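You operate a simulated robot arm through the tools that you are given. There is no shell and no other tool.

Carry out the task below with a simulated robot arm. There is one attempt and no reset: what you move stays moved.

Task
Pull the monitor out, wipe the dusty patch off its screen and start the computer.
Fine: use the screen cloth from the computer shelf while the screen is dark, put it back, wait for ALL OK. What is to be rubbed or washed off counts as gone when no trace of it is left.

Only the result counts: the job must be done as asked and must still hold three seconds after the hand-in. Knocking over, shifting, dropping, spilling or breaking anything else fails it. Flat cloth is picked up by pressing the open fingertips on it (5 to 10 N) and closing them slowly along it; thin cloth reads only 2 to 8 mm in the jaws.

Robot
A 7-joint arm with a three-finger gripper, fixed in place. Base frame: the origin is on the floor under the middle of its stand, x ahead of it, y to its left, z up. Units: m, rad, N and s.
It reaches about 1.342 m from its shoulder. Its first joint turns from -2.897 to 2.897 rad. Payload 2.69 kg.
Tool frame: the origin (TCP) lies between the finger pads and is the grasp point; the fingertips stand 0.03 m ahead of it; z points along the fingers, y is the line along which they close. The gripper opens to 0.128 m; its body begins 0.117 m behind the TCP.
Orientation is that of the tool frame in the base frame, as [roll, pitch, yaw] about the fixed x, y, z axes, in that order (R = Rz(yaw) Ry(pitch) Rx(roll)). With the fingers straight down and closing along the base's y, the tool's x points along the base's -x, its y along +y and its z along -z.

Tools
- The arm moves only by the tool move_arm. Its argument "motion" is a list of rows, each a list of 7 numbers: the finger opening in m, from 0 to 0.128, then the shift along the tool's x, y, z in m, then the turn, a rotation vector about the tool's x, y, z in rad. In form: [[jaw, tx, ty, tz, rx, ry, rz], ...]. A call has 1 to 20 rows; each row shifts and turns the commanded pose from where the row before left it, along the tool's axes as they then stand. A row lasts 0.2 s, in which the tool goes at most 0.05 m and 0.15 rad; a call with a longer step from one row to the next is refused whole, and so is a gripper value outside its range. Where a pose cannot be reached the arm comes as near as it can. A force on the tool above 40 N (or 10 N above the force at the start of the call, whichever is more), or a blocked arm, ends the call early, and 0.2 s more pass. Each finger travels about 0.127 m/s and halts on what it meets, pressing with about 26 N; the grip force reading is that of the motor and also rises with nothing between the fingers. The clock runs only during rows and for 0.2 s after the last one: add rows that do not move to give the fingers time. It gives the time, the measured TCP pose, the force on the tool (base axes), the opening and the grip force at its end, in the units of the frame above (readings bear some noise), with the torque about the TCP (base axes, N m) and any sound that the robot's microphone picked up, and new pictures: "show" is both (left out), scene, wrist or none.
- Cameras (640 x 400 px; columns grow to the right, rows downward): "scene" is fixed at [0.217, 0.4999, 1.8478]; the picture's right is [-0.15, -0.99, 0.00], its down [-0.77, 0.12, -0.62] and it looks along [0.62, -0.09, -0.78] (base axes); focal length 347 px, centre (320, 200). "wrist" rides on the gripper at [0.058, 0.054, -0.131] in the tool frame; the picture's right is [-0.68, 0.74, 0.00], its down [-0.62, -0.57, -0.55] and it looks along [-0.40, -0.37, 0.84] (tool axes); focal length 234 px, centre (320, 200). There is no depth. A picture from a camera that has moved, and an enlarged one, comes with that camera's place and axes in the base frame and with its lens.
- lift_body(by): moves the trunk up (or, below 0, down) by that many m; the arm rides with it, the base frame stays. It gives what a move gives, with no picture.
- inspect(camera, box): a new picture of the part [left, top, right, bottom] of that camera's present view, enlarged. No time passes.
- close_job(): hands the job in; it is judged then, once.

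Places have to be worked out from the pictures, the camera data and where the tool is seen. Open the gripper and draw the arm clear of the work before you hand the job in, unless the task says otherwise.

The tools are called after "Emit:" as name(argument=value, ...) on one line, values as JSON. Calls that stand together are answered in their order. move_arm: Moves the arm, as the interface text tells. Its arguments: {"type":"object","properties":{"motion":{"type":"array"},"show":{"type":"string","enum":["both","scene","wrist","none"]}},"required":["motion"]} The other tools are called the same way: lift_body (by) moves the trunk up or down; inspect (camera, box) takes an enlarged picture of a part of a camera's view; close_job () hands the job in.

At the start:

```text
time: 0.0
eef_pos: [0.5014, 0.3661, 1.5771]
orientation: [-3.141, 0.0, -3.142]
force: [1.0, 0.2, 0.1]
torque: [0.0, 0.02, 0.0]
grip_width: 0.128
grasp_force: 0.1
trunk travel left (down, up): [-0.225, 0.125]
```

scene: 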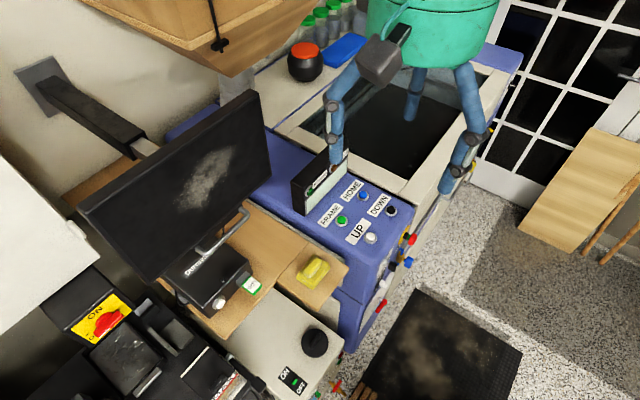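
wrist: 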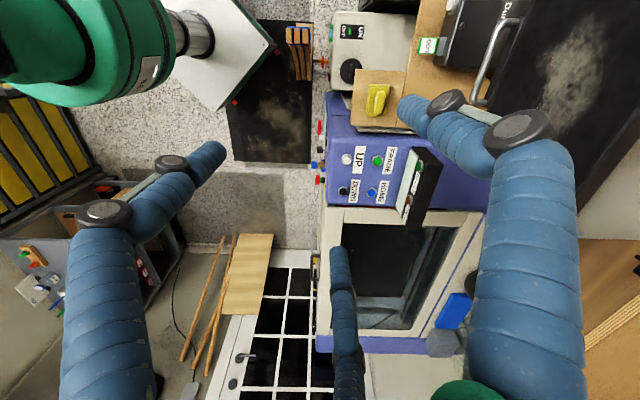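

I'll start by looking closely at the monitor, the shelf and the computer in the enlarged views before moving anything.

Emit:
inspect(camera="scene", box=[140, 180, 360, 330])

Emit:
inspect(camera="scene", box=[10, 50, 290, 230])

Emit:
inspect(camera="wrist", box=[320, 0, 640, 200])

```text
2.67 times, centred on (250, 255) of scene
camera zoom: at [0.217, 0.4999, 1.8478], right [-0.15, -0.99, 0.0], down [-0.77, 0.12, -0.62], along [0.62, -0.09, -0.78], focal length 925 px, centre (507, 53)
```

zoom: 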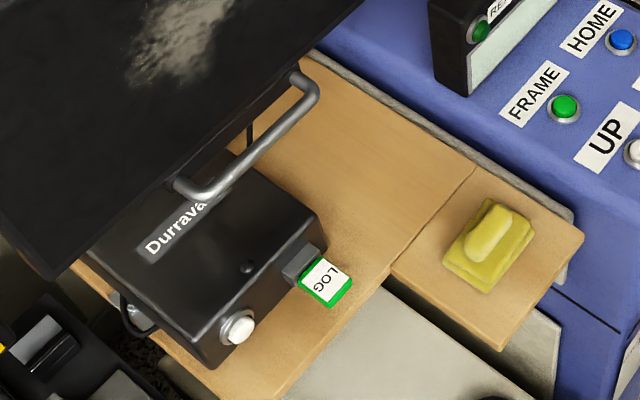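

```text
2.22 times, centred on (150, 140) of scene
camera zoom: at [0.217, 0.4999, 1.8478], right [-0.15, -0.99, 0.0], down [-0.77, 0.12, -0.62], along [0.62, -0.09, -0.78], focal length 770 px, centre (698, 333)
```

zoom: 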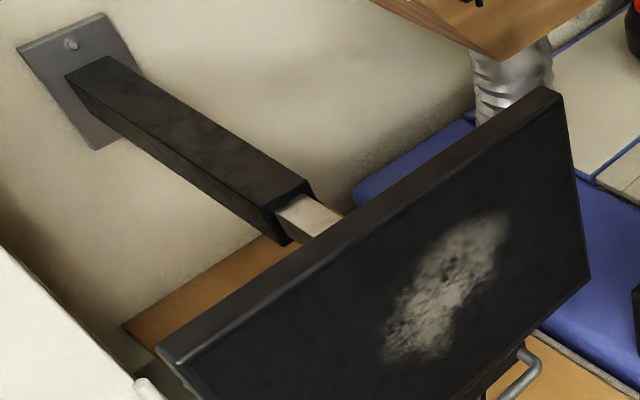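

```text
2.00 times, centred on (480, 100) of wrist
camera zoom: at [0.4445, 0.4205, 1.7083], right [0.68, 0.74, 0.0], down [0.62, -0.57, 0.55], along [0.4, -0.37, -0.84], focal length 468 px, centre (0, 400)
```

zoom: 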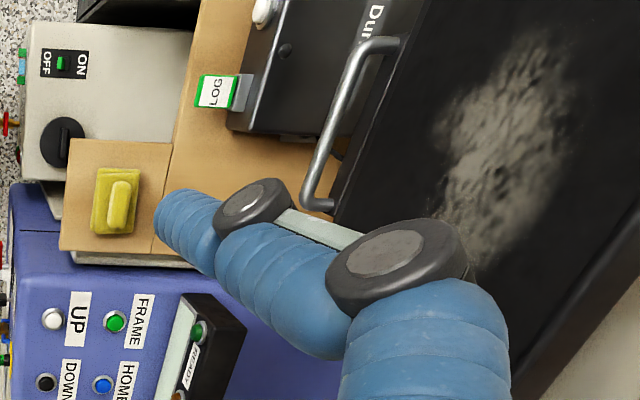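

The yellow pad sits on the shelf near (0.64, 0.46, 1.03). The monitor handle bar runs from about (0.64, 0.69, 1.18) to (0.72, 0.60, 1.18), and the screen faces roughly (-0.7, -0.7, 0). I'll yaw the hand by 45° first, staying high and clear of everything, so the wrist camera gives a better view.

Emit:
move_arm(motion=[[0.128, 0, 0.03, 0, 0, 0, 0], [0.128, 0, 0.03, 0, 0, 0, 0], [0.128, 0, 0, 0, 0, 0, 0.131], [0.128, 0, 0, 0, 0, 0, 0.131], [0.128, 0, 0, 0, 0, 0, 0.131], [0.128, 0, 0, 0, 0, 0, 0.131], [0.128, 0, 0, 0, 0, 0, 0.131], [0.128, 0, 0, 0, 0, 0, 0.13]])

```text
time: 1.8
eef_pos: [0.5016, 0.4265, 1.5765]
orientation: [3.14, -0.001, 2.355]
force: [-1.4, -0.1, -0.6]
torque: [0.0, -0.01, 0.02]
grip_width: 0.1281
grasp_force: 0.1
trunk travel left (down, up): [-0.225, 0.125]
camera wrist: at [0.4996, 0.5061, 1.7081], right [1.0, 0.04, 0.0], down [0.03, -0.84, 0.55], along [0.02, -0.55, -0.84], focal length 234 px, centre (320, 200)
```

scene: 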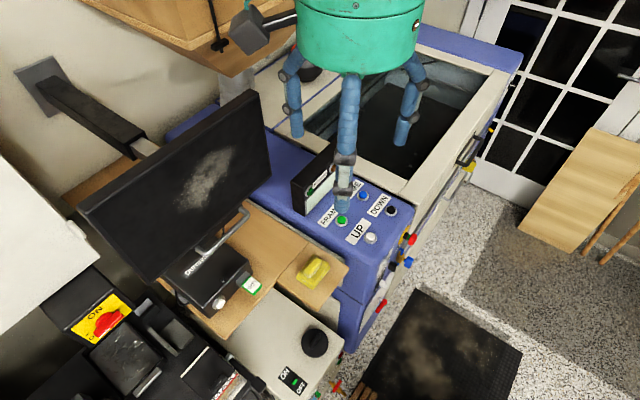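
wrist: 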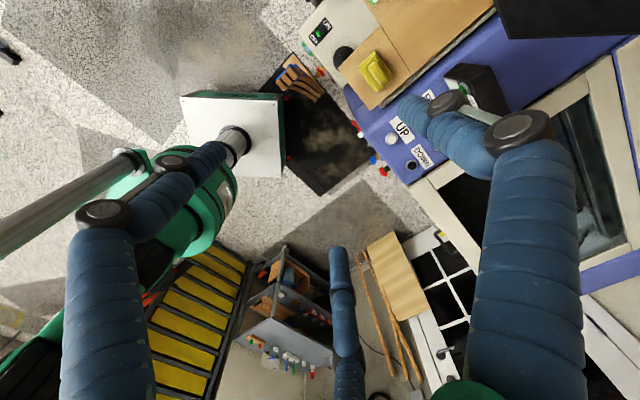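

The yaw is done and the hand is clear. Next I'll move it outward toward the monitor along tool y, then pitch the fingers up to horizontal, facing the screen at a height above it.

Emit:
move_arm(motion=[[0.128, 0, 0.04, 0, 0, 0, 0], [0.128, 0, 0.04, 0, 0, 0, 0], [0.128, 0, 0.03, 0, 0, 0, 0], [0.128, 0, 0, 0, -0.1428, 0, 0], [0.128, 0, 0, 0, -0.1428, 0, 0], [0.128, 0, 0, 0, -0.1428, 0, 0], [0.128, 0, 0, 0, -0.1428, 0, 0], [0.128, 0, 0, 0, -0.1428, 0, 0], [0.128, 0, 0, 0, -0.1428, 0, 0], [0.128, 0, 0, 0, -0.1428, 0, 0], [0.128, 0, 0, 0, -0.1428, 0, 0], [0.128, 0, 0, 0, -0.1428, 0, 0], [0.128, 0, 0, 0, -0.1428, 0, 0], [0.128, 0, 0, 0, -0.1428, 0, 0]])

```text
time: 5.0
eef_pos: [0.5879, 0.5167, 1.5483]
orientation: [1.723, -0.003, 2.372]
force: [2.4, 1.8, -2.3]
torque: [0.02, -0.05, 0.06]
grip_width: 0.128
grasp_force: 0.1
out of reach, approached as far as the arm can: row 14
trunk travel left (down, up): [-0.225, 0.125]
stopped in row 14: the arm was blocked; the commanded pose is now the measured one
camera wrist: at [0.4623, 0.4703, 1.6223], right [0.57, -0.39, 0.73], down [0.0, -0.88, -0.48], along [0.82, 0.27, -0.5], focal length 234 px, centre (320, 200)
```

scene: 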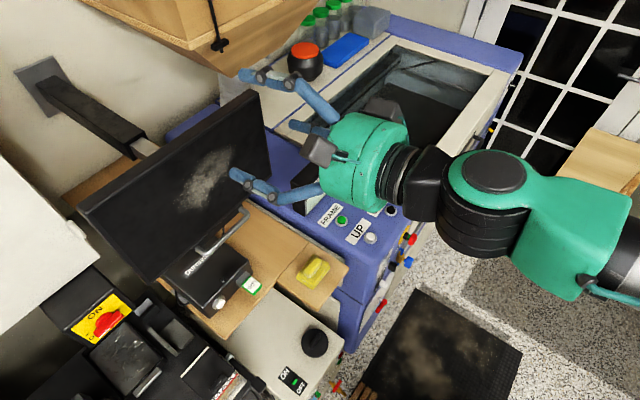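
wrist: 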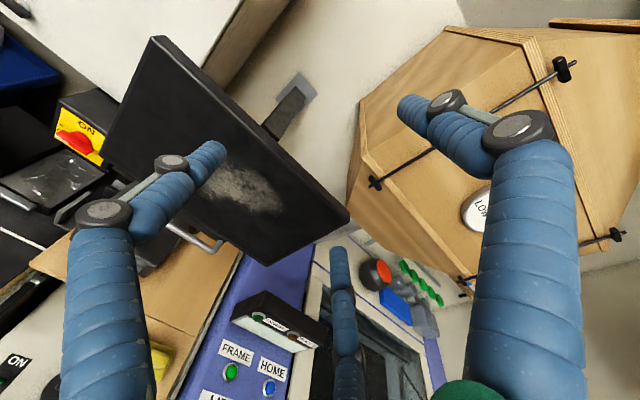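

The pitch stopped 9° short of horizontal because of the arm's limit at this height, with no contact. I'll go straight down in front of the screen, staying about 0.15 m short of the handle, then look again.

Emit:
move_arm(motion=[[0.128, 0, -0.0445, 0.0068, 0, 0, 0], [0.128, 0, -0.0445, 0.0068, 0, 0, 0], [0.128, 0, -0.0445, 0.0068, 0, 0, 0], [0.128, 0, -0.0445, 0.0068, 0, 0, 0], [0.128, 0, -0.0445, 0.0068, 0, 0, 0], [0.128, 0, -0.0445, 0.0068, 0, 0, 0], [0.128, 0, -0.0297, 0.0045, 0, 0, 0]])

```text
time: 6.6
eef_pos: [0.603, 0.4936, 1.2589]
orientation: [1.716, -0.004, 2.385]
force: [-0.3, 0.4, -0.3]
torque: [0.02, -0.03, -0.02]
grip_width: 0.128
grasp_force: 0.0
out of reach, approached as far as the arm can: row 5, 6, 7
trunk travel left (down, up): [-0.225, 0.125]
camera wrist: at [0.4784, 0.4459, 1.3316], right [0.57, -0.39, 0.73], down [0.02, -0.88, -0.48], along [0.82, 0.28, -0.49], focal length 234 px, centre (320, 200)
```

scene: 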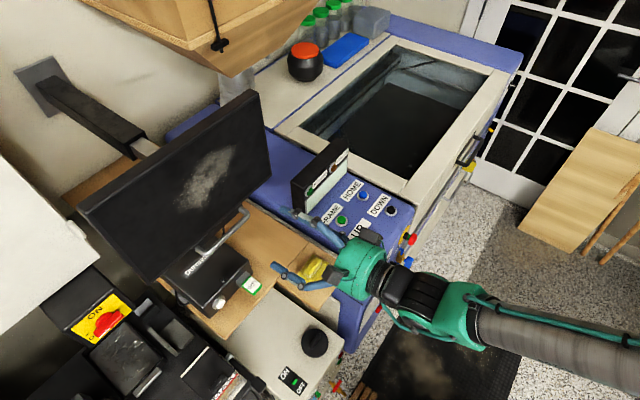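
wrist: 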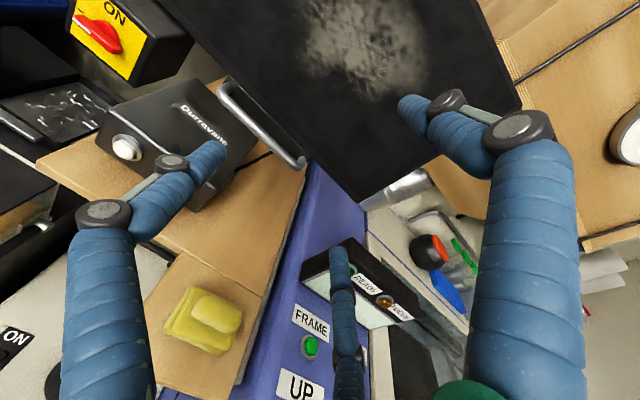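

I'm now near the handle's height, to the right of it. I'll enlarge the wrist view to locate the handle bar, screen and cloth more exactly.

Emit:
inspect(camera="wrist", box=[160, 40, 360, 220])

Emit:
inspect(camera="wrist", box=[100, 240, 300, 380])

Emit:
inspect(camera="scene", box=[170, 180, 290, 280])

```text
2.22 times, centred on (260, 130) of wrist
camera zoom: at [0.4784, 0.4459, 1.3316], right [0.57, -0.39, 0.73], down [0.02, -0.88, -0.48], along [0.82, 0.28, -0.49], focal length 520 px, centre (453, 356)
```

zoom: 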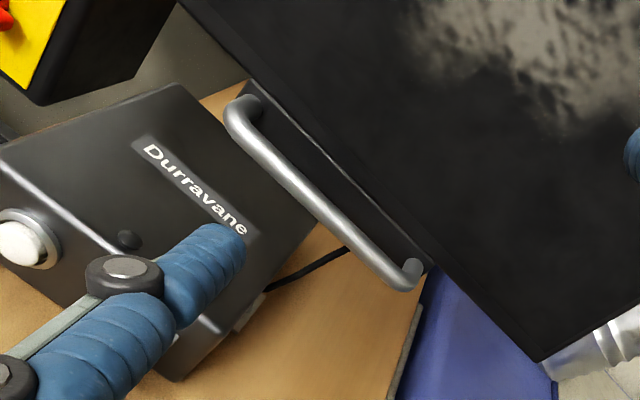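

```text
2.86 times, centred on (200, 310) of wrist
camera zoom: at [0.4784, 0.4459, 1.3316], right [0.57, -0.39, 0.73], down [0.02, -0.88, -0.48], along [0.82, 0.28, -0.49], focal length 669 px, centre (663, -114)
```

zoom: 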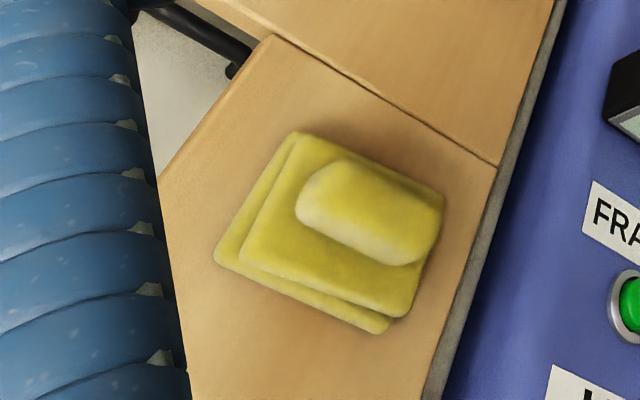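

```text
4.00 times, centred on (230, 230) of scene
camera zoom: at [0.217, 0.4999, 1.8478], right [-0.15, -0.99, 0.0], down [-0.77, 0.12, -0.62], along [0.62, -0.09, -0.78], focal length 1387 px, centre (680, 80)
```

zoom: 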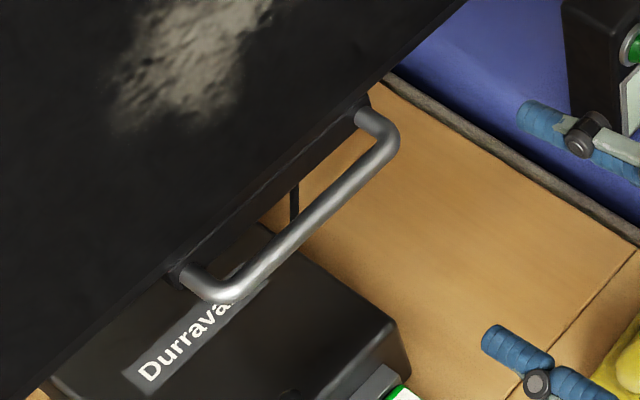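

The bar centre is near (0.698, 0.651, 1.16), the top of the computer box is about z 1.06, and the power button is near (0.59, 0.70, 1.02). I'll narrow the jaw, shift left to line up with the handle, then go down to its height while still in front of it.

Emit:
move_arm(motion=[[0.1, 0.022, 0, 0, 0, -0.015, 0], [0.08, 0.022, 0, 0, 0, -0.015, 0], [0.08, 0, -0.03, 0.0045, 0, 0, 0], [0.08, 0, -0.03, 0.0045, 0, 0, 0], [0.08, 0, -0.025, 0.004, 0, 0, 0], [0.08, 0, 0, 0, 0, 0, 0]])

```text
time: 8.0
eef_pos: [0.6274, 0.4624, 1.1872]
orientation: [1.718, -0.001, 2.355]
force: [0.4, 0.0, 0.4]
torque: [0.0, -0.03, -0.01]
grip_width: 0.0801
grasp_force: 0.1
out of reach, approached as far as the arm can: row 1, 2, 3, 4, 5
trunk travel left (down, up): [-0.225, 0.125]
camera wrist: at [0.4998, 0.4183, 1.26], right [0.55, -0.4, 0.73], down [-0.01, -0.88, -0.48], along [0.83, 0.26, -0.49], focal length 234 px, centre (320, 200)
```

scene: 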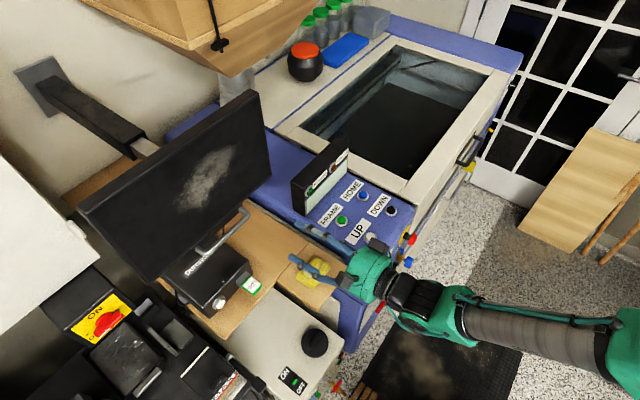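
wrist: 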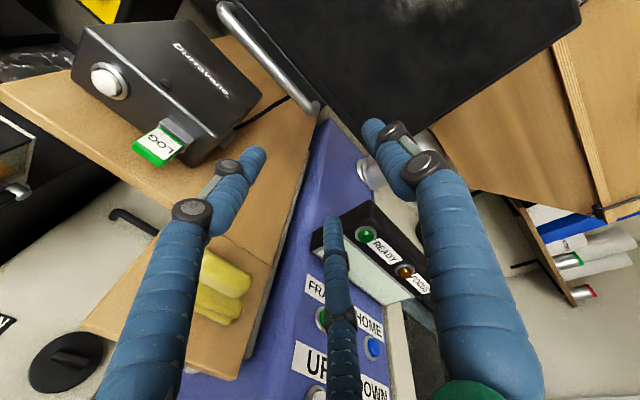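

The reading says this pose is out of reach, and the TCP ended about 0.11 m right of the command. That looks like a wrist joint limit rather than contact. I'll rise clear and test whether rolling the hand about its own axis frees the wrist.

Emit:
move_arm(motion=[[0.08, 0, 0.045, -0.0066, 0, 0, 0], [0.08, 0, 0.045, -0.0066, 0, 0, 0], [0.08, 0, 0.045, -0.0066, 0, 0, 0], [0.08, 0, 0.03, -0.0044, 0, 0, 0], [0.08, 0, 0, 0, 0, 0, -0.14], [0.08, 0, 0, 0, 0, 0, -0.14], [0.08, 0, 0, 0, 0, 0, -0.14], [0.08, 0, 0, 0, 0, 0, 0]], show="scene")

```text
time: 9.8
eef_pos: [0.6252, 0.4647, 1.356]
orientation: [1.729, 0.42, 2.407]
force: [-1.0, -0.2, 0.3]
torque: [0.0, -0.04, -0.02]
grip_width: 0.08
grasp_force: 0.0
trunk travel left (down, up): [-0.225, 0.125]
```

scene: 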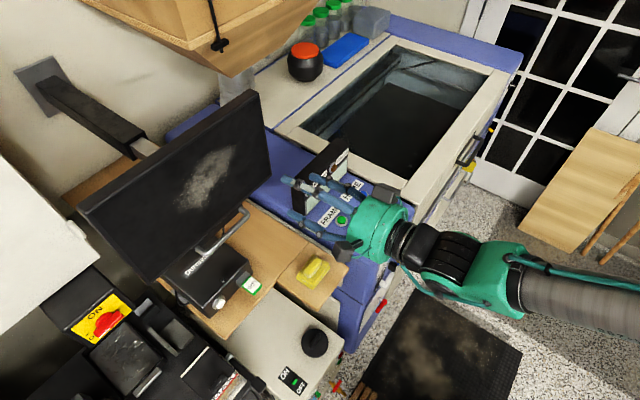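

With the hand rolled back the arm had no reach complaint. I'll try shifting left along the tangent again to see whether this roll allows it.

Emit:
move_arm(motion=[[0.08, 0.0365, 0.0164, -0.0005, 0, 0, 0], [0.08, 0.0365, 0.0164, -0.0005, 0, 0, 0], [0.08, 0, 0, 0, 0, 0, 0]], show="none")

```text
time: 10.6
eef_pos: [0.5821, 0.5015, 1.3652]
orientation: [1.732, 0.412, 2.439]
force: [-1.2, 0.1, 1.0]
torque: [-0.11, 0.08, 0.0]
grip_width: 0.08
grasp_force: 0.0
out of reach, approached as far as the arm can: row 2
trunk travel left (down, up): [-0.225, 0.125]
```

The shift left is still limited. I think the wrist is at its bend-up limit with the forearm descending. I'll undo the roll, tilt the fingers about 16° further down, which still suits the handle bar, and shift left again.

Emit:
move_arm(motion=[[0.08, 0, 0, 0, 0.1, 0, 0.14], [0.08, 0, 0, 0, 0.1, 0, 0.14], [0.08, 0, 0, 0, 0.08, 0, 0.14], [0.08, 0.03, 0, 0, 0, 0, 0], [0.08, 0, 0, 0, 0, 0, 0]], show="scene")

```text
refused: row 1 steps farther than a row can; nothing moved
```

That row exceeded the turn limit, so I'll split the same motion into smaller turns.

Emit:
move_arm(motion=[[0.08, 0, 0, 0, 0, 0, 0.14], [0.08, 0, 0, 0, 0, 0, 0.14], [0.08, 0, 0, 0, 0, 0, 0.13], [0.08, 0, 0, 0, 0.14, 0, 0], [0.08, 0, 0, 0, 0.14, 0, 0], [0.08, 0.03, 0, 0, 0, 0, 0], [0.08, 0, 0, 0, 0, 0, 0]], show="scene")

```text
time: 12.2
eef_pos: [0.5708, 0.5146, 1.3658]
orientation: [1.995, 0.012, 2.344]
force: [-0.1, 0.2, 0.1]
torque: [-0.03, 0.02, 0.01]
grip_width: 0.0801
grasp_force: 0.0
out of reach, approached as far as the arm can: row 1
trunk travel left (down, up): [-0.225, 0.125]
```

scene: 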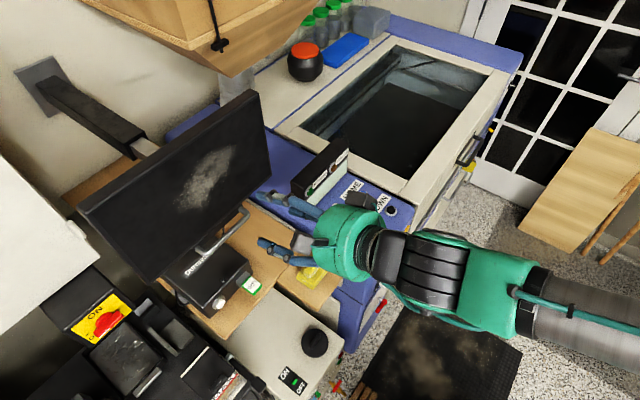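

The hand is now pitched about 24° down and heading straight at the screen with no reach complaint. The TCP is at (0.571, 0.515, 1.366), nearly in line with the handle, so I'll lower the trunk 0.2 m to bring the arm to handle height.

Emit:
lift_body(by=-0.2)

Emit:
move_arm(motion=[[0.06, 0, 0, 0, 0, 0, 0]], show="both")

```text
time: 14.4
eef_pos: [0.5702, 0.5144, 1.1658]
orientation: [1.996, 0.01, 2.344]
force: [0.4, 0.0, -0.4]
torque: [0.01, -0.02, -0.02]
grip_width: 0.0798
grasp_force: 0.1
trunk travel left (down, up): [-0.025, 0.325]
```

```text
time: 14.8
eef_pos: [0.5708, 0.514, 1.1646]
orientation: [1.995, 0.011, 2.344]
force: [-0.2, -0.1, 1.1]
torque: [-0.01, -0.02, -0.01]
grip_width: 0.0599
grasp_force: 0.1
trunk travel left (down, up): [-0.025, 0.325]
camera wrist: at [0.4603, 0.4896, 1.2672], right [0.68, -0.27, 0.68], down [-0.09, -0.95, -0.28], along [0.72, 0.13, -0.68], focal length 234 px, centre (320, 200)
```

scene: 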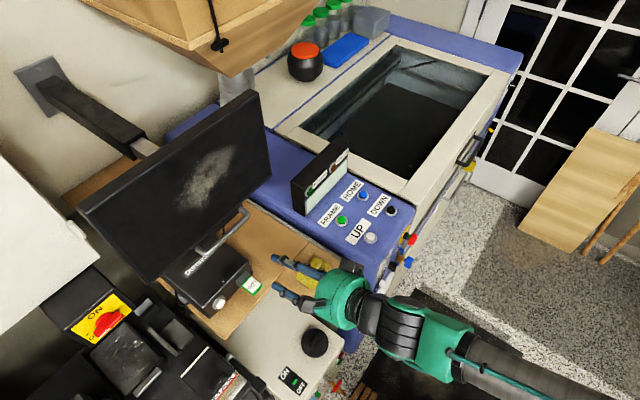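
wrist: 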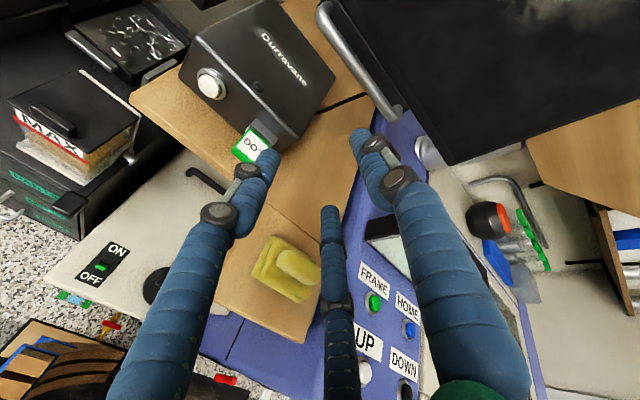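

With the third view, the bar centre works out to (0.697, 0.651, 1.161), so the hand is aligned and level with it. I'll advance most of the way and check before closing.

Emit:
move_arm(motion=[[0.06, 0.0018, 0.0146, 0.0313, 0, 0, 0], [0.06, 0.0018, 0.0146, 0.0313, 0, 0, 0], [0.06, 0.0018, 0.0146, 0.0313, 0, 0, 0], [0.06, 0.0014, 0.0116, 0.025, 0, 0, 0], [0.06, 0, 0, 0, 0, 0, 0]])

```text
time: 16.0
eef_pos: [0.6585, 0.6111, 1.1662]
orientation: [1.997, 0.01, 2.344]
force: [0.9, 0.8, -1.3]
torque: [0.0, -0.04, -0.01]
grip_width: 0.06
grasp_force: 0.1
trunk travel left (down, up): [-0.025, 0.325]
camera wrist: at [0.5488, 0.5864, 1.2686], right [0.68, -0.27, 0.68], down [-0.09, -0.95, -0.28], along [0.72, 0.13, -0.68], focal length 234 px, centre (320, 200)
```

scene: 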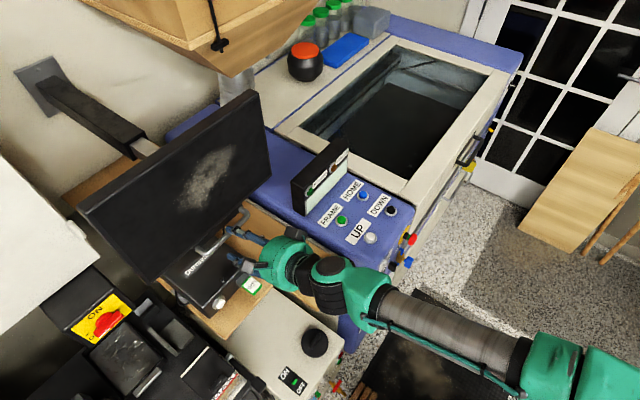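
wrist: 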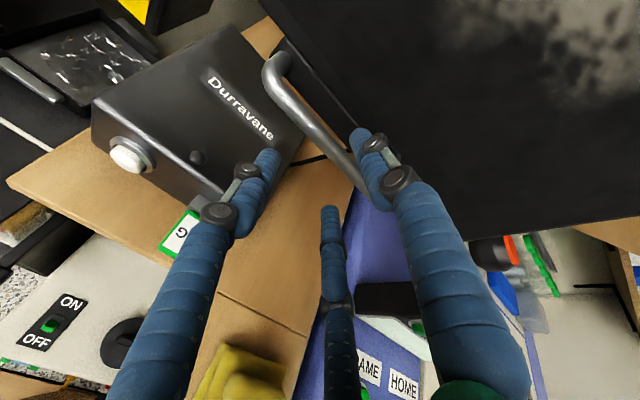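

The fingertips are just in front of the bar, so I'll zoom in to check that it lies between the upper finger and the lower pair.

Emit:
inspect(camera="wrist", box=[220, 40, 440, 260])

Emit:
inspect(camera="scene", box=[170, 180, 310, 300])

```text
1.82 times, centred on (330, 150) of wrist
camera zoom: at [0.5488, 0.5864, 1.2686], right [0.68, -0.27, 0.68], down [-0.09, -0.95, -0.28], along [0.72, 0.13, -0.68], focal length 426 px, centre (302, 291)
```

zoom: 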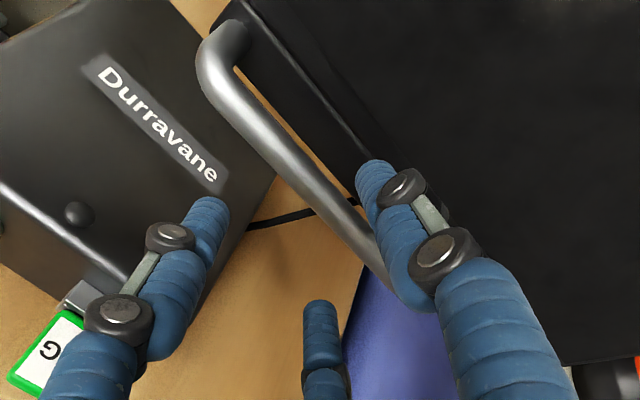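

```text
3.33 times, centred on (240, 240) of scene
camera zoom: at [0.217, 0.4999, 1.8478], right [-0.15, -0.99, 0.0], down [-0.77, 0.12, -0.62], along [0.62, -0.09, -0.78], focal length 1156 px, centre (587, 67)
```

zoom: 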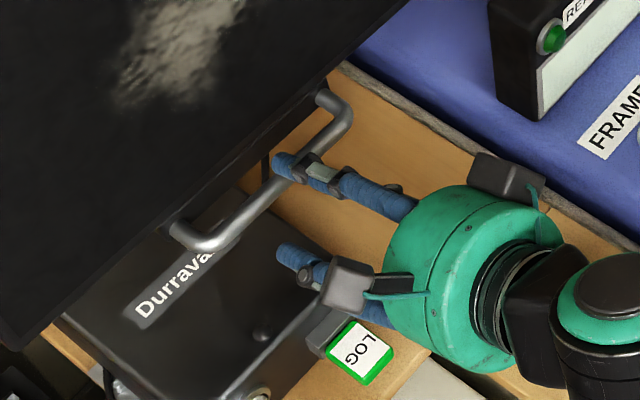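

The upper finger's tip passes above the bar near its middle and the lower pair sits below it. I'll advance the last 4 cm gently and check for contact.

Emit:
move_arm(motion=[[0.06, 0.0003, 0.0061, 0.0126, 0, 0, 0], [0.06, 0.0003, 0.0061, 0.0126, 0, 0, 0], [0.06, 0.0003, 0.005, 0.0105, 0, 0, 0], [0.06, 0, 0, 0, 0, 0, 0]])

```text
time: 17.0
eef_pos: [0.6871, 0.6391, 1.1687]
orientation: [1.995, 0.012, 2.345]
force: [-2.8, -4.6, 2.0]
torque: [0.17, -0.06, -0.06]
grip_width: 0.0613
grasp_force: 0.2
trunk travel left (down, up): [-0.025, 0.325]
camera wrist: at [0.5765, 0.6151, 1.2702], right [0.68, -0.27, 0.68], down [-0.09, -0.95, -0.28], along [0.72, 0.13, -0.68], focal length 234 px, centre (320, 200)
```

scene: 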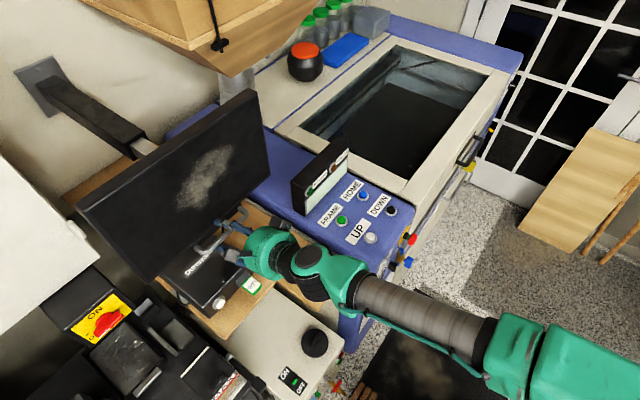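
wrist: 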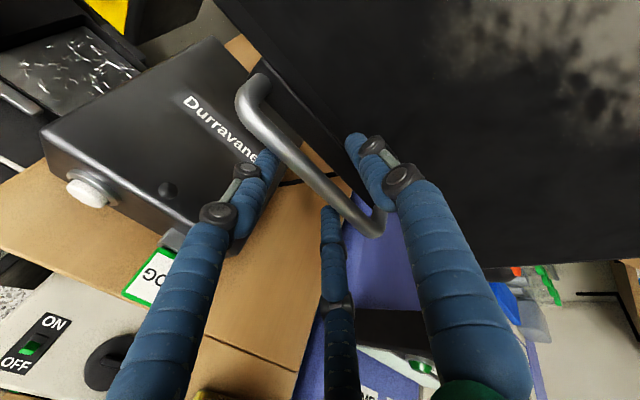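

There's a light contact of about 5 N, probably the upper tip on the bezel, and the bar is between the fingers. I'll back off 6 mm and close slowly on the bar.

Emit:
move_arm(motion=[[0.06, 0, -0.002, -0.006, 0, 0, 0], [0.05, 0, 0, 0, 0, 0, 0], [0.04, 0, 0, 0, 0, 0, 0], [0.03, 0, 0, 0, 0, 0, 0], [0.02, 0, 0, 0, 0, 0, 0], [0.01, 0, 0, 0, 0, 0, 0], [0.005, 0, 0, 0, 0, 0, 0], [0.0, 0, 0, 0, 0, 0, 0]])

```text
time: 18.8
eef_pos: [0.6842, 0.6349, 1.1655]
orientation: [2.002, 0.01, 2.345]
force: [-4.3, -12.7, -26.5]
torque: [-0.44, 0.44, -0.27]
grip_width: 0.0228
grasp_force: 45.5
trunk travel left (down, up): [-0.025, 0.325]
camera wrist: at [0.5731, 0.6106, 1.2672], right [0.69, -0.27, 0.68], down [-0.09, -0.96, -0.28], along [0.72, 0.13, -0.68], focal length 234 px, centre (320, 200)
```

scene: 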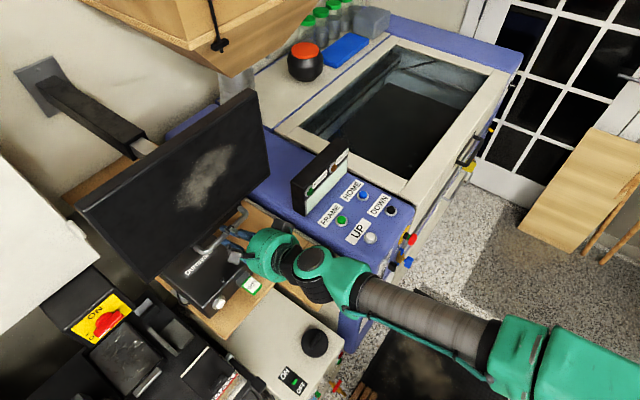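
wrist: 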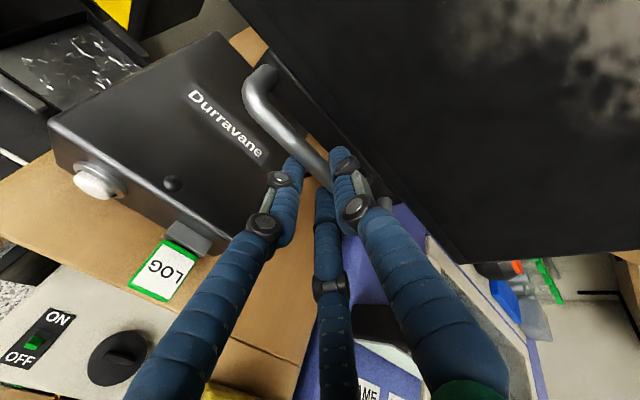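

The bar is gripped with the jaw at 23 mm and 45 N of grip. There's a downward load of about 26 N, so I'll ease the tool down a few mm and begin pulling straight out from the wall in small steps, watching the force.

Emit:
move_arm(motion=[[0.0, 0, -0.0036, 0.0016, 0, 0, 0], [0.0, 0, -0.0036, 0.0016, 0, 0, 0], [0.0, 0, -0.0041, -0.0091, 0, 0, 0], [0.0, 0, -0.0041, -0.0091, 0, 0, 0], [0.0, 0, -0.0041, -0.0091, 0, 0, 0]], show="scene")

```text
time: 20.0
eef_pos: [0.6629, 0.6147, 1.1649]
orientation: [1.991, 0.01, 2.344]
force: [8.2, 0.4, 12.1]
torque: [0.26, -0.1, 0.11]
grip_width: 0.0225
grasp_force: 45.2
trunk travel left (down, up): [-0.025, 0.325]
```

scene: 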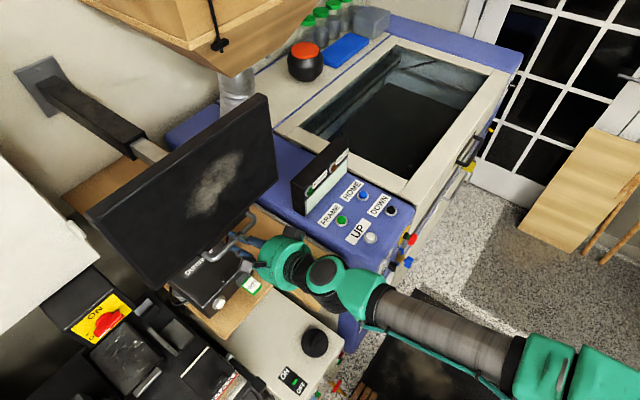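

The monitor is sliding out, the telescopic beam is extending and the forces are low. I'll keep pulling along the same line.

Emit:
move_arm(motion=[[0.0, 0, -0.0052, -0.0196, 0, 0, 0], [0.0, 0, -0.0082, -0.0182, 0, 0, 0], [0.0, 0, -0.0082, -0.0182, 0, 0, 0], [0.0, 0, -0.0082, -0.0182, 0, 0, 0]], show="scene")

```text
time: 21.0
eef_pos: [0.6057, 0.5582, 1.1636]
orientation: [1.994, 0.011, 2.342]
force: [6.3, -10.2, 16.0]
torque: [0.11, -0.34, -0.5]
grip_width: 0.0224
grasp_force: 44.6
trunk travel left (down, up): [-0.025, 0.325]
```

scene: 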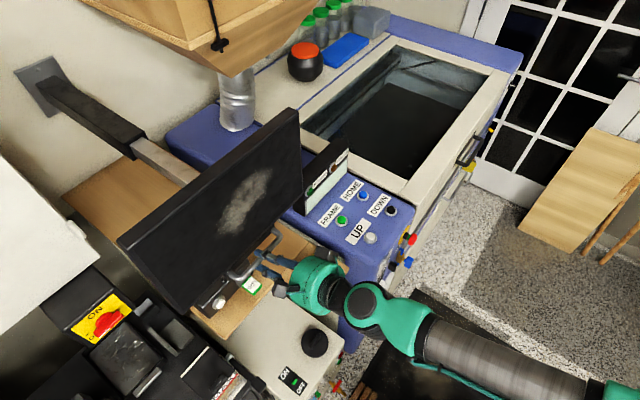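

It's still moving freely. There's a slight sideways and upward load, so I'll trim the path a little to the right and up while pulling on.

Emit:
move_arm(motion=[[0.0, -0.0015, -0.0052, -0.0152, 0, 0, 0], [0.0, -0.001, -0.0072, -0.0182, 0, 0, 0], [0.0, -0.0005, -0.0082, -0.0182, 0, 0, 0], [0.0, -0.0005, -0.0082, -0.0182, 0, 0, 0]], show="scene")

```text
time: 21.5
eef_pos: [0.587, 0.5384, 1.1645]
orientation: [1.997, 0.012, 2.345]
force: [19.9, 20.6, -4.6]
torque: [-0.04, 0.06, -0.09]
grip_width: 0.0227
grasp_force: 44.2
trunk travel left (down, up): [-0.025, 0.325]
stopped in row 2: the force on the tool passed its limit at 60 N (the readings are from after the stop); the commanded pose is now the measured one
```

scene: 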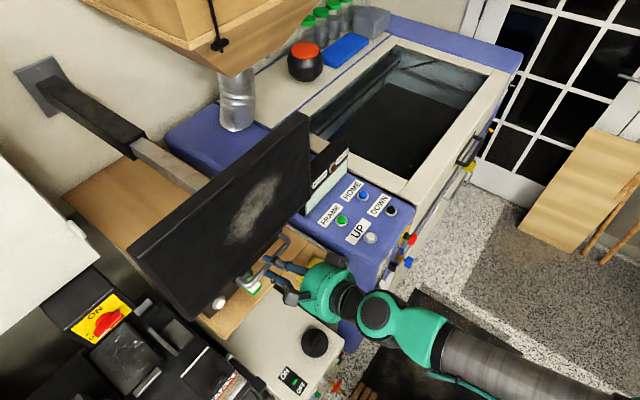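

The force jumped to 60 N straight along the rail after about 14 cm, so the slide has reached its end stop. I'll relax the tension by a few mm, open the jaw and see whether the monitor stays.

Emit:
move_arm(motion=[[0.0, 0, 0.0008, 0.0018, 0, 0, 0], [0.01, 0, 0, 0, 0, 0, 0], [0.02, 0, 0, 0, 0, 0, 0], [0.03, 0, 0, 0, 0, 0, 0], [0.04, 0, 0, 0, 0, 0, 0], [0.05, 0, 0, 0, 0, 0, 0], [0.06, 0, 0, 0, 0, 0, 0], [0.06, 0, 0, 0, 0, 0, 0]])

```text
time: 23.3
eef_pos: [0.5868, 0.5408, 1.1671]
orientation: [1.995, 0.011, 2.345]
force: [-0.1, -0.1, 0.2]
torque: [-0.01, 0.02, 0.0]
grip_width: 0.0603
grasp_force: 0.0
trunk travel left (down, up): [-0.025, 0.325]
camera wrist: at [0.4773, 0.5143, 1.2687], right [0.68, -0.27, 0.68], down [-0.09, -0.95, -0.28], along [0.72, 0.13, -0.68], focal length 234 px, centre (320, 200)
```

scene: 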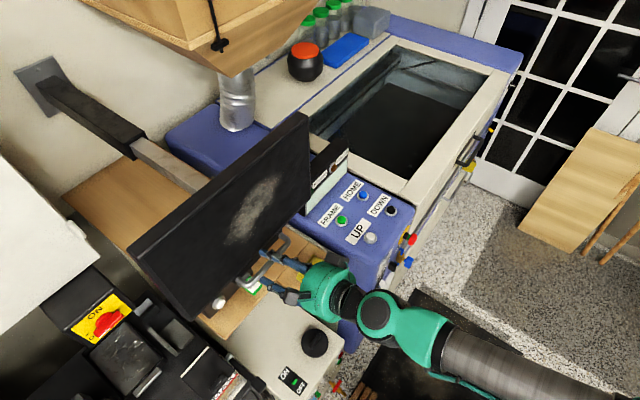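
wrist: 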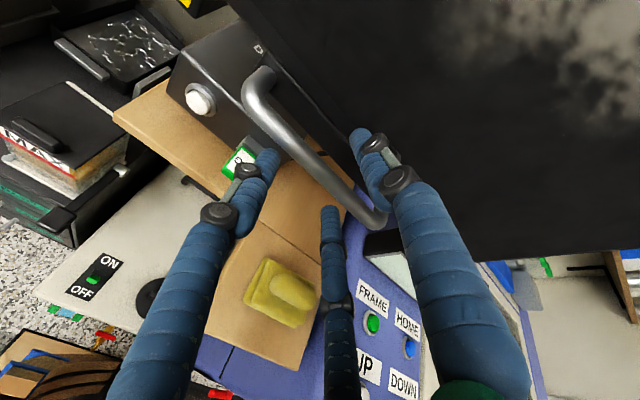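

The monitor stays fully out with the jaw open. I'll back the fingers off the bar along their own axis and then examine the cloth and the dusty patch.

Emit:
move_arm(motion=[[0.06, 0, 0, -0.03, 0, 0, 0], [0.06, 0, 0, -0.04, 0, 0, 0], [0.06, 0, 0, -0.04, 0, 0, 0], [0.06, 0, 0.02, 0, 0, 0, 0]])

Emit:
inspect(camera="wrist", box=[180, 200, 420, 350])

Emit:
inspect(camera="scene", box=[120, 100, 360, 320])

```text
time: 24.3
eef_pos: [0.5189, 0.4734, 1.2336]
orientation: [1.995, 0.009, 2.345]
force: [-0.5, 0.6, 0.9]
torque: [0.0, 0.01, 0.01]
grip_width: 0.0599
grasp_force: 0.0
trunk travel left (down, up): [-0.025, 0.325]
camera wrist: at [0.4088, 0.4494, 1.3349], right [0.68, -0.27, 0.68], down [-0.09, -0.95, -0.28], along [0.72, 0.13, -0.68], focal length 234 px, centre (320, 200)
```

scene: 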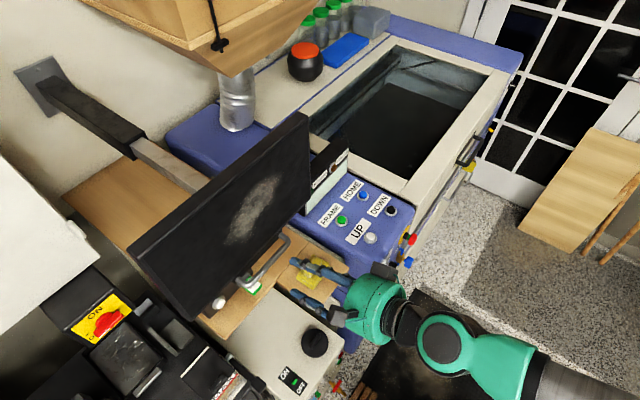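
wrist: 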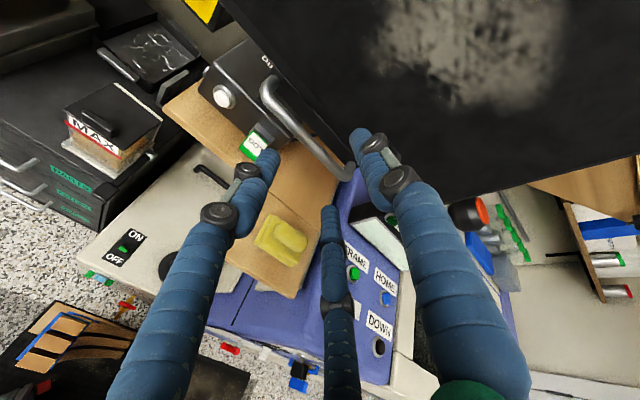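

```text
2.67 times, centred on (300, 275) of wrist
camera zoom: at [0.4088, 0.4494, 1.3349], right [0.68, -0.27, 0.68], down [-0.09, -0.95, -0.28], along [0.72, 0.13, -0.68], focal length 624 px, centre (373, 0)
```

zoom: 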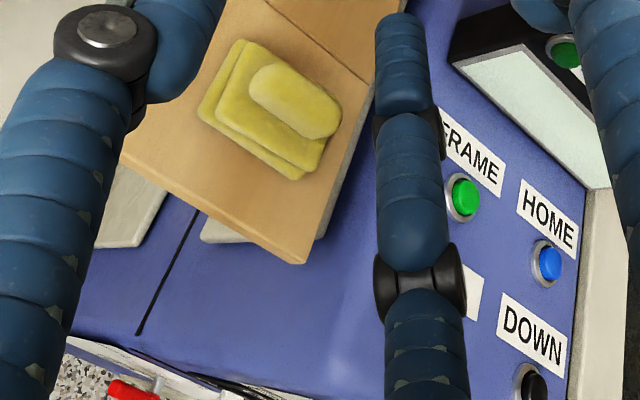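

```text
1.82 times, centred on (240, 210) of scene
camera zoom: at [0.217, 0.4999, 1.8478], right [-0.15, -0.99, 0.0], down [-0.77, 0.12, -0.62], along [0.62, -0.09, -0.78], focal length 630 px, centre (466, 182)
```

zoom: 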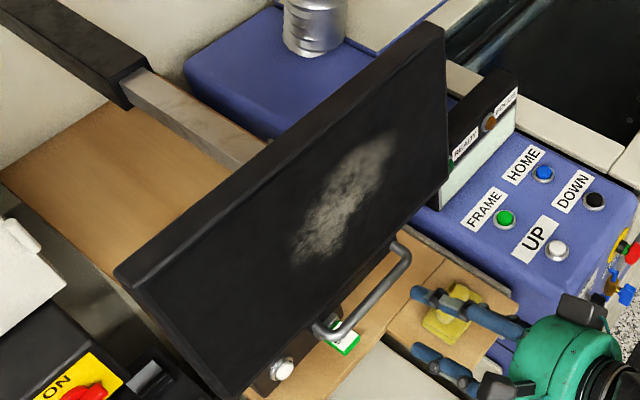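

The cloth's ridge runs parallel to the screen. Its centre is near (0.64, 0.45) and about 7 cm in front of the pulled-out screen, so the hand must come down leaning back toward the robot. I'll shift right over it and pitch the fingers to about 20° from vertical, staying above it.

Emit:
move_arm(motion=[[0.06, -0.034, 0, 0, 0, 0, 0], [0.06, -0.034, 0, 0, 0, 0, 0], [0.06, -0.034, 0, 0, 0, 0, 0], [0.06, 0, 0, 0, 0.133, 0, 0], [0.06, 0, 0, 0, 0.133, 0, 0], [0.06, 0, 0, 0, 0.133, 0, 0], [0.06, 0, 0, 0, 0.133, 0, 0], [0.06, 0, 0, 0, 0.133, 0, 0], [0.06, 0, 0, 0, 0.133, 0, 0], [0.06, 0, 0, 0, 0, 0, 0]])

```text
time: 26.5
eef_pos: [0.5932, 0.4029, 1.23]
orientation: [2.796, 0.011, 2.345]
force: [0.0, -0.4, -0.1]
torque: [-0.03, 0.03, -0.01]
grip_width: 0.0601
grasp_force: 0.1
trunk travel left (down, up): [-0.025, 0.325]
camera wrist: at [0.5564, 0.4507, 1.3713], right [0.97, 0.0, 0.26], down [-0.09, -0.94, 0.33], along [0.24, -0.34, -0.91], focal length 234 px, centre (320, 200)
```

scene: 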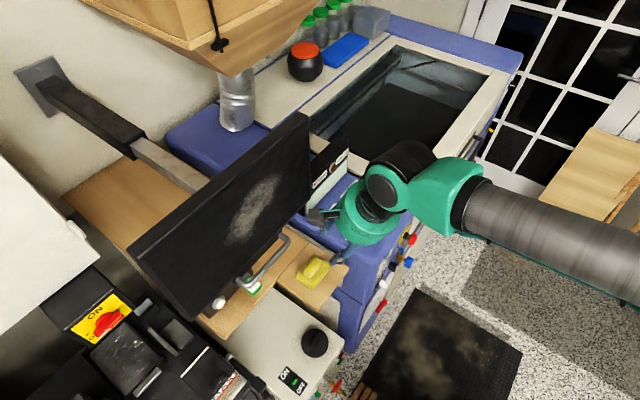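
wrist: 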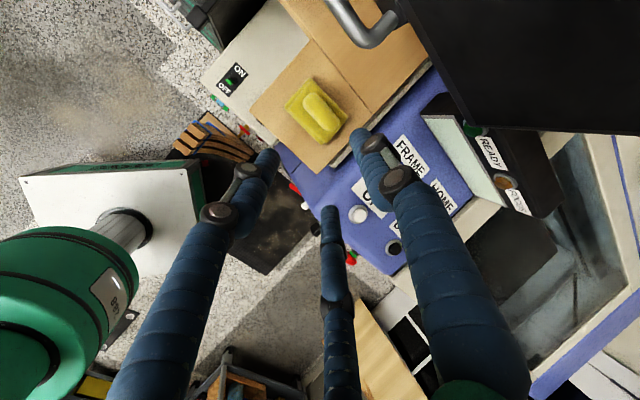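

The hand is now above and in front of the cloth with a clear view of it. I'll zoom in to fix its position and shape.

Emit:
inspect(camera="wrist", box=[240, 40, 400, 180])

Emit:
inspect(camera="scene", box=[270, 230, 370, 310])

```text
2.86 times, centred on (320, 110) of wrist
camera zoom: at [0.5564, 0.4507, 1.3713], right [0.97, 0.0, 0.26], down [-0.09, -0.94, 0.33], along [0.24, -0.34, -0.91], focal length 669 px, centre (320, 457)
```

zoom: 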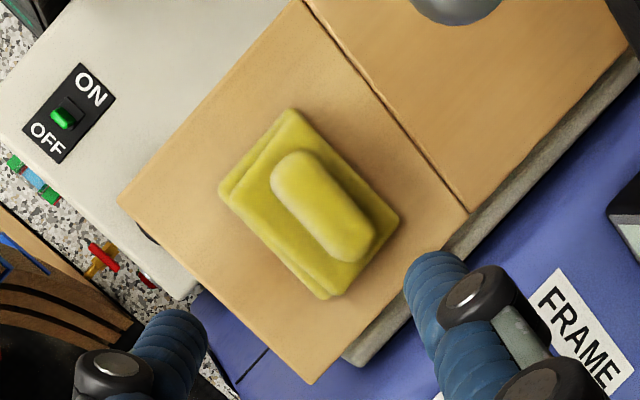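

```text
5.00 times, centred on (320, 270) of scene
camera zoom: at [0.217, 0.4999, 1.8478], right [-0.15, -0.99, 0.0], down [-0.77, 0.12, -0.62], along [0.62, -0.09, -0.78], focal length 1734 px, centre (320, -150)
```

zoom: 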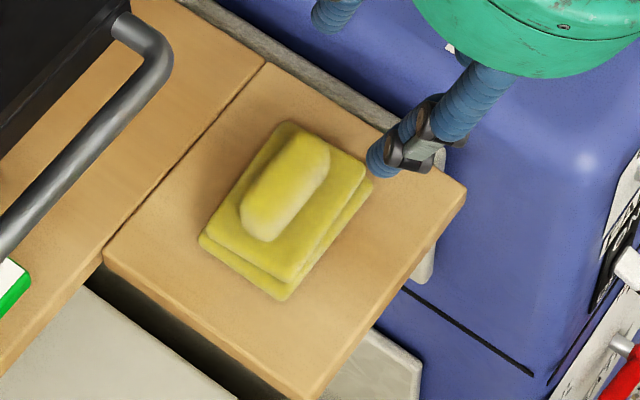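

The ridge centre is at about (0.649, 0.456, 1.025), the pad is roughly 79 × 56 mm and the shelf is near z 0.99. Before gripping it I'll test, empty-handed, how level the hand can get at the wiping spot in front of the dusty patch.

Emit:
move_arm(motion=[[0.06, 0.0212, 0.0194, -0.017, 0, 0, 0], [0.06, 0.0212, 0.0194, -0.017, 0, 0, 0], [0.06, 0.0212, 0.0194, -0.017, 0, 0, 0], [0.06, 0.0212, 0.0194, -0.017, 0, 0, 0], [0.06, 0, 0, 0, -0.1356, 0, 0], [0.06, 0, 0, 0, -0.1356, 0, 0], [0.06, 0, 0, 0, -0.1356, 0, 0], [0.06, 0, 0, 0, -0.1356, 0, 0], [0.06, 0, 0, 0, -0.1356, 0, 0], [0.06, 0, 0, 0, -0.1356, 0, 0], [0.06, 0, 0, 0, -0.1356, 0, 0], [0.06, 0, 0, 0, -0.1356, 0, 0], [0.06, 0, 0, 0, -0.1356, 0, 0]])

```text
time: 29.3
eef_pos: [0.575, 0.4856, 1.3288]
orientation: [1.633, 0.019, 2.293]
force: [-2.9, -2.2, 4.6]
torque: [-0.3, 0.33, -0.01]
grip_width: 0.0603
grasp_force: 0.4
out of reach, approached as far as the arm can: row 12, 13
trunk travel left (down, up): [-0.025, 0.325]
camera wrist: at [0.4411, 0.447, 1.3889], right [0.47, -0.47, 0.75], down [-0.02, -0.85, -0.52], along [0.88, 0.23, -0.41], focal length 234 px, centre (320, 200)
```

scene: 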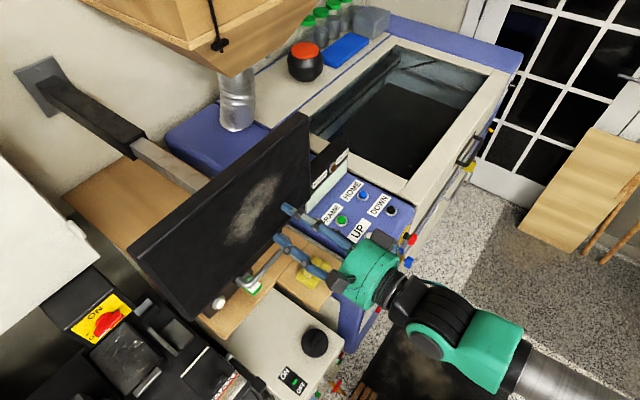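
wrist: 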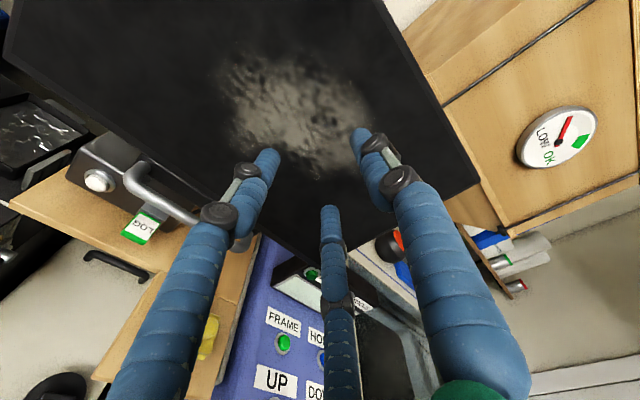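

The hand gets within 4° of level there. With the monitor out, though, I'd have to grip the cloth at a steep lean, and the far fingertip would barely catch the 2 cm ridge. A better plan is to push the monitor back in by its handle, pick up the cloth with the hand vertical, wipe, return the cloth, then pull the monitor out again. I'll go back to the pre-grasp pose at the handle.

Emit:
move_arm(motion=[[0.06, 0, 0, -0.03, 0, 0, 0], [0.06, 0, 0, -0.03, 0, 0, 0], [0.06, 0.0103, -0.0398, 0.0042, 0, 0, 0], [0.06, 0.0103, -0.0398, 0.0042, 0, 0, 0], [0.06, 0.0103, -0.0398, 0.0042, 0, 0, 0], [0.06, 0, 0, 0, 0.12, 0, 0], [0.06, 0, 0, 0, 0.12, 0, 0], [0.06, 0, 0, 0, 0.122, 0, 0], [0.06, 0, 0, 0, 0, 0.0474, -0.0214], [0.06, 0, 0, 0, 0, 0, 0]])

```text
time: 31.5
eef_pos: [0.5201, 0.4731, 1.2024]
orientation: [2.008, 0.019, 2.346]
force: [0.4, 0.0, 0.3]
torque: [0.01, -0.02, 0.01]
grip_width: 0.0599
grasp_force: 0.1
trunk travel left (down, up): [-0.025, 0.325]
camera wrist: at [0.4083, 0.4499, 1.3058], right [0.69, -0.26, 0.68], down [-0.09, -0.96, -0.27], along [0.72, 0.12, -0.68], focal length 234 px, centre (320, 200)
```

scene: 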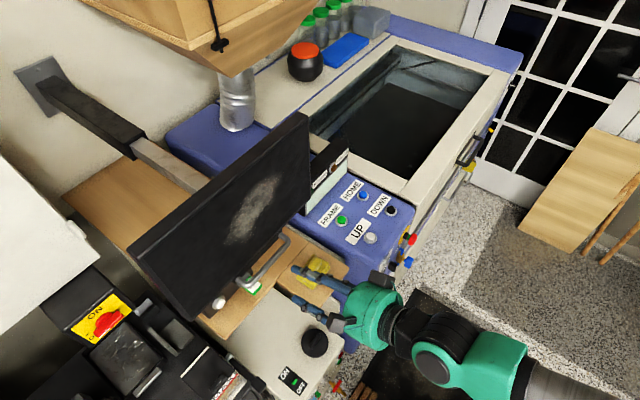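
wrist: 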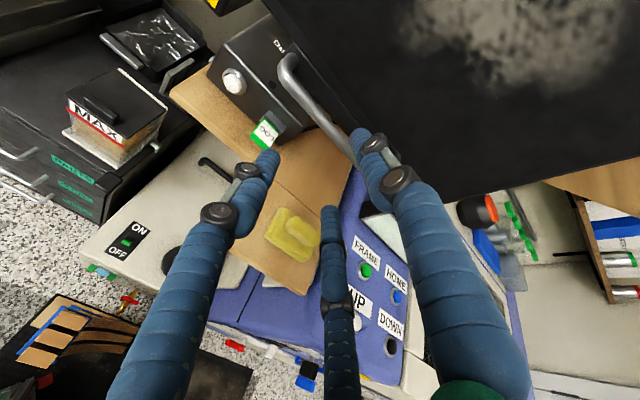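

I'm aligned with the bar as before. I'll advance along the finger axis into the earlier grasp pose and close.

Emit:
move_arm(motion=[[0.06, 0.0008, 0.0028, 0.0337, 0, 0, 0], [0.06, 0.0008, 0.0028, 0.0337, 0, 0, 0], [0.06, 0.0008, 0.0014, 0.033, 0, 0, 0], [0.05, 0, 0, 0, 0, 0, 0], [0.04, 0, 0, 0, 0, 0, 0], [0.03, 0, 0, 0, 0, 0, 0], [0.02, 0, 0, 0, 0, 0, 0], [0.01, 0, 0, 0, 0, 0, 0], [0.0, 0, 0, 0, 0, 0, 0], [0.0, 0, 0, 0, 0, 0, 0]])

```text
time: 33.7
eef_pos: [0.5851, 0.5406, 1.1651]
orientation: [2.009, 0.019, 2.347]
force: [7.3, 8.0, 3.5]
torque: [0.39, 0.15, -0.17]
grip_width: 0.0226
grasp_force: 45.1
trunk travel left (down, up): [-0.025, 0.325]
camera wrist: at [0.4754, 0.5158, 1.2684], right [0.69, -0.26, 0.68], down [-0.09, -0.96, -0.27], along [0.72, 0.12, -0.68], focal length 234 px, centre (320, 200)
```

scene: 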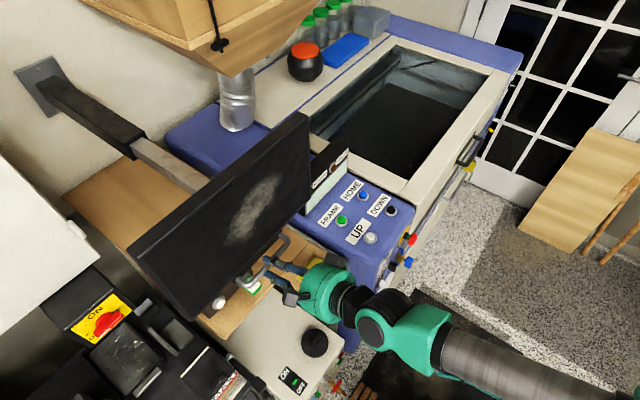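
wrist: 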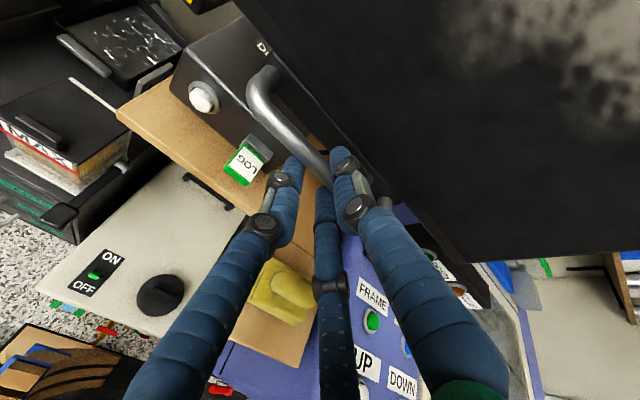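

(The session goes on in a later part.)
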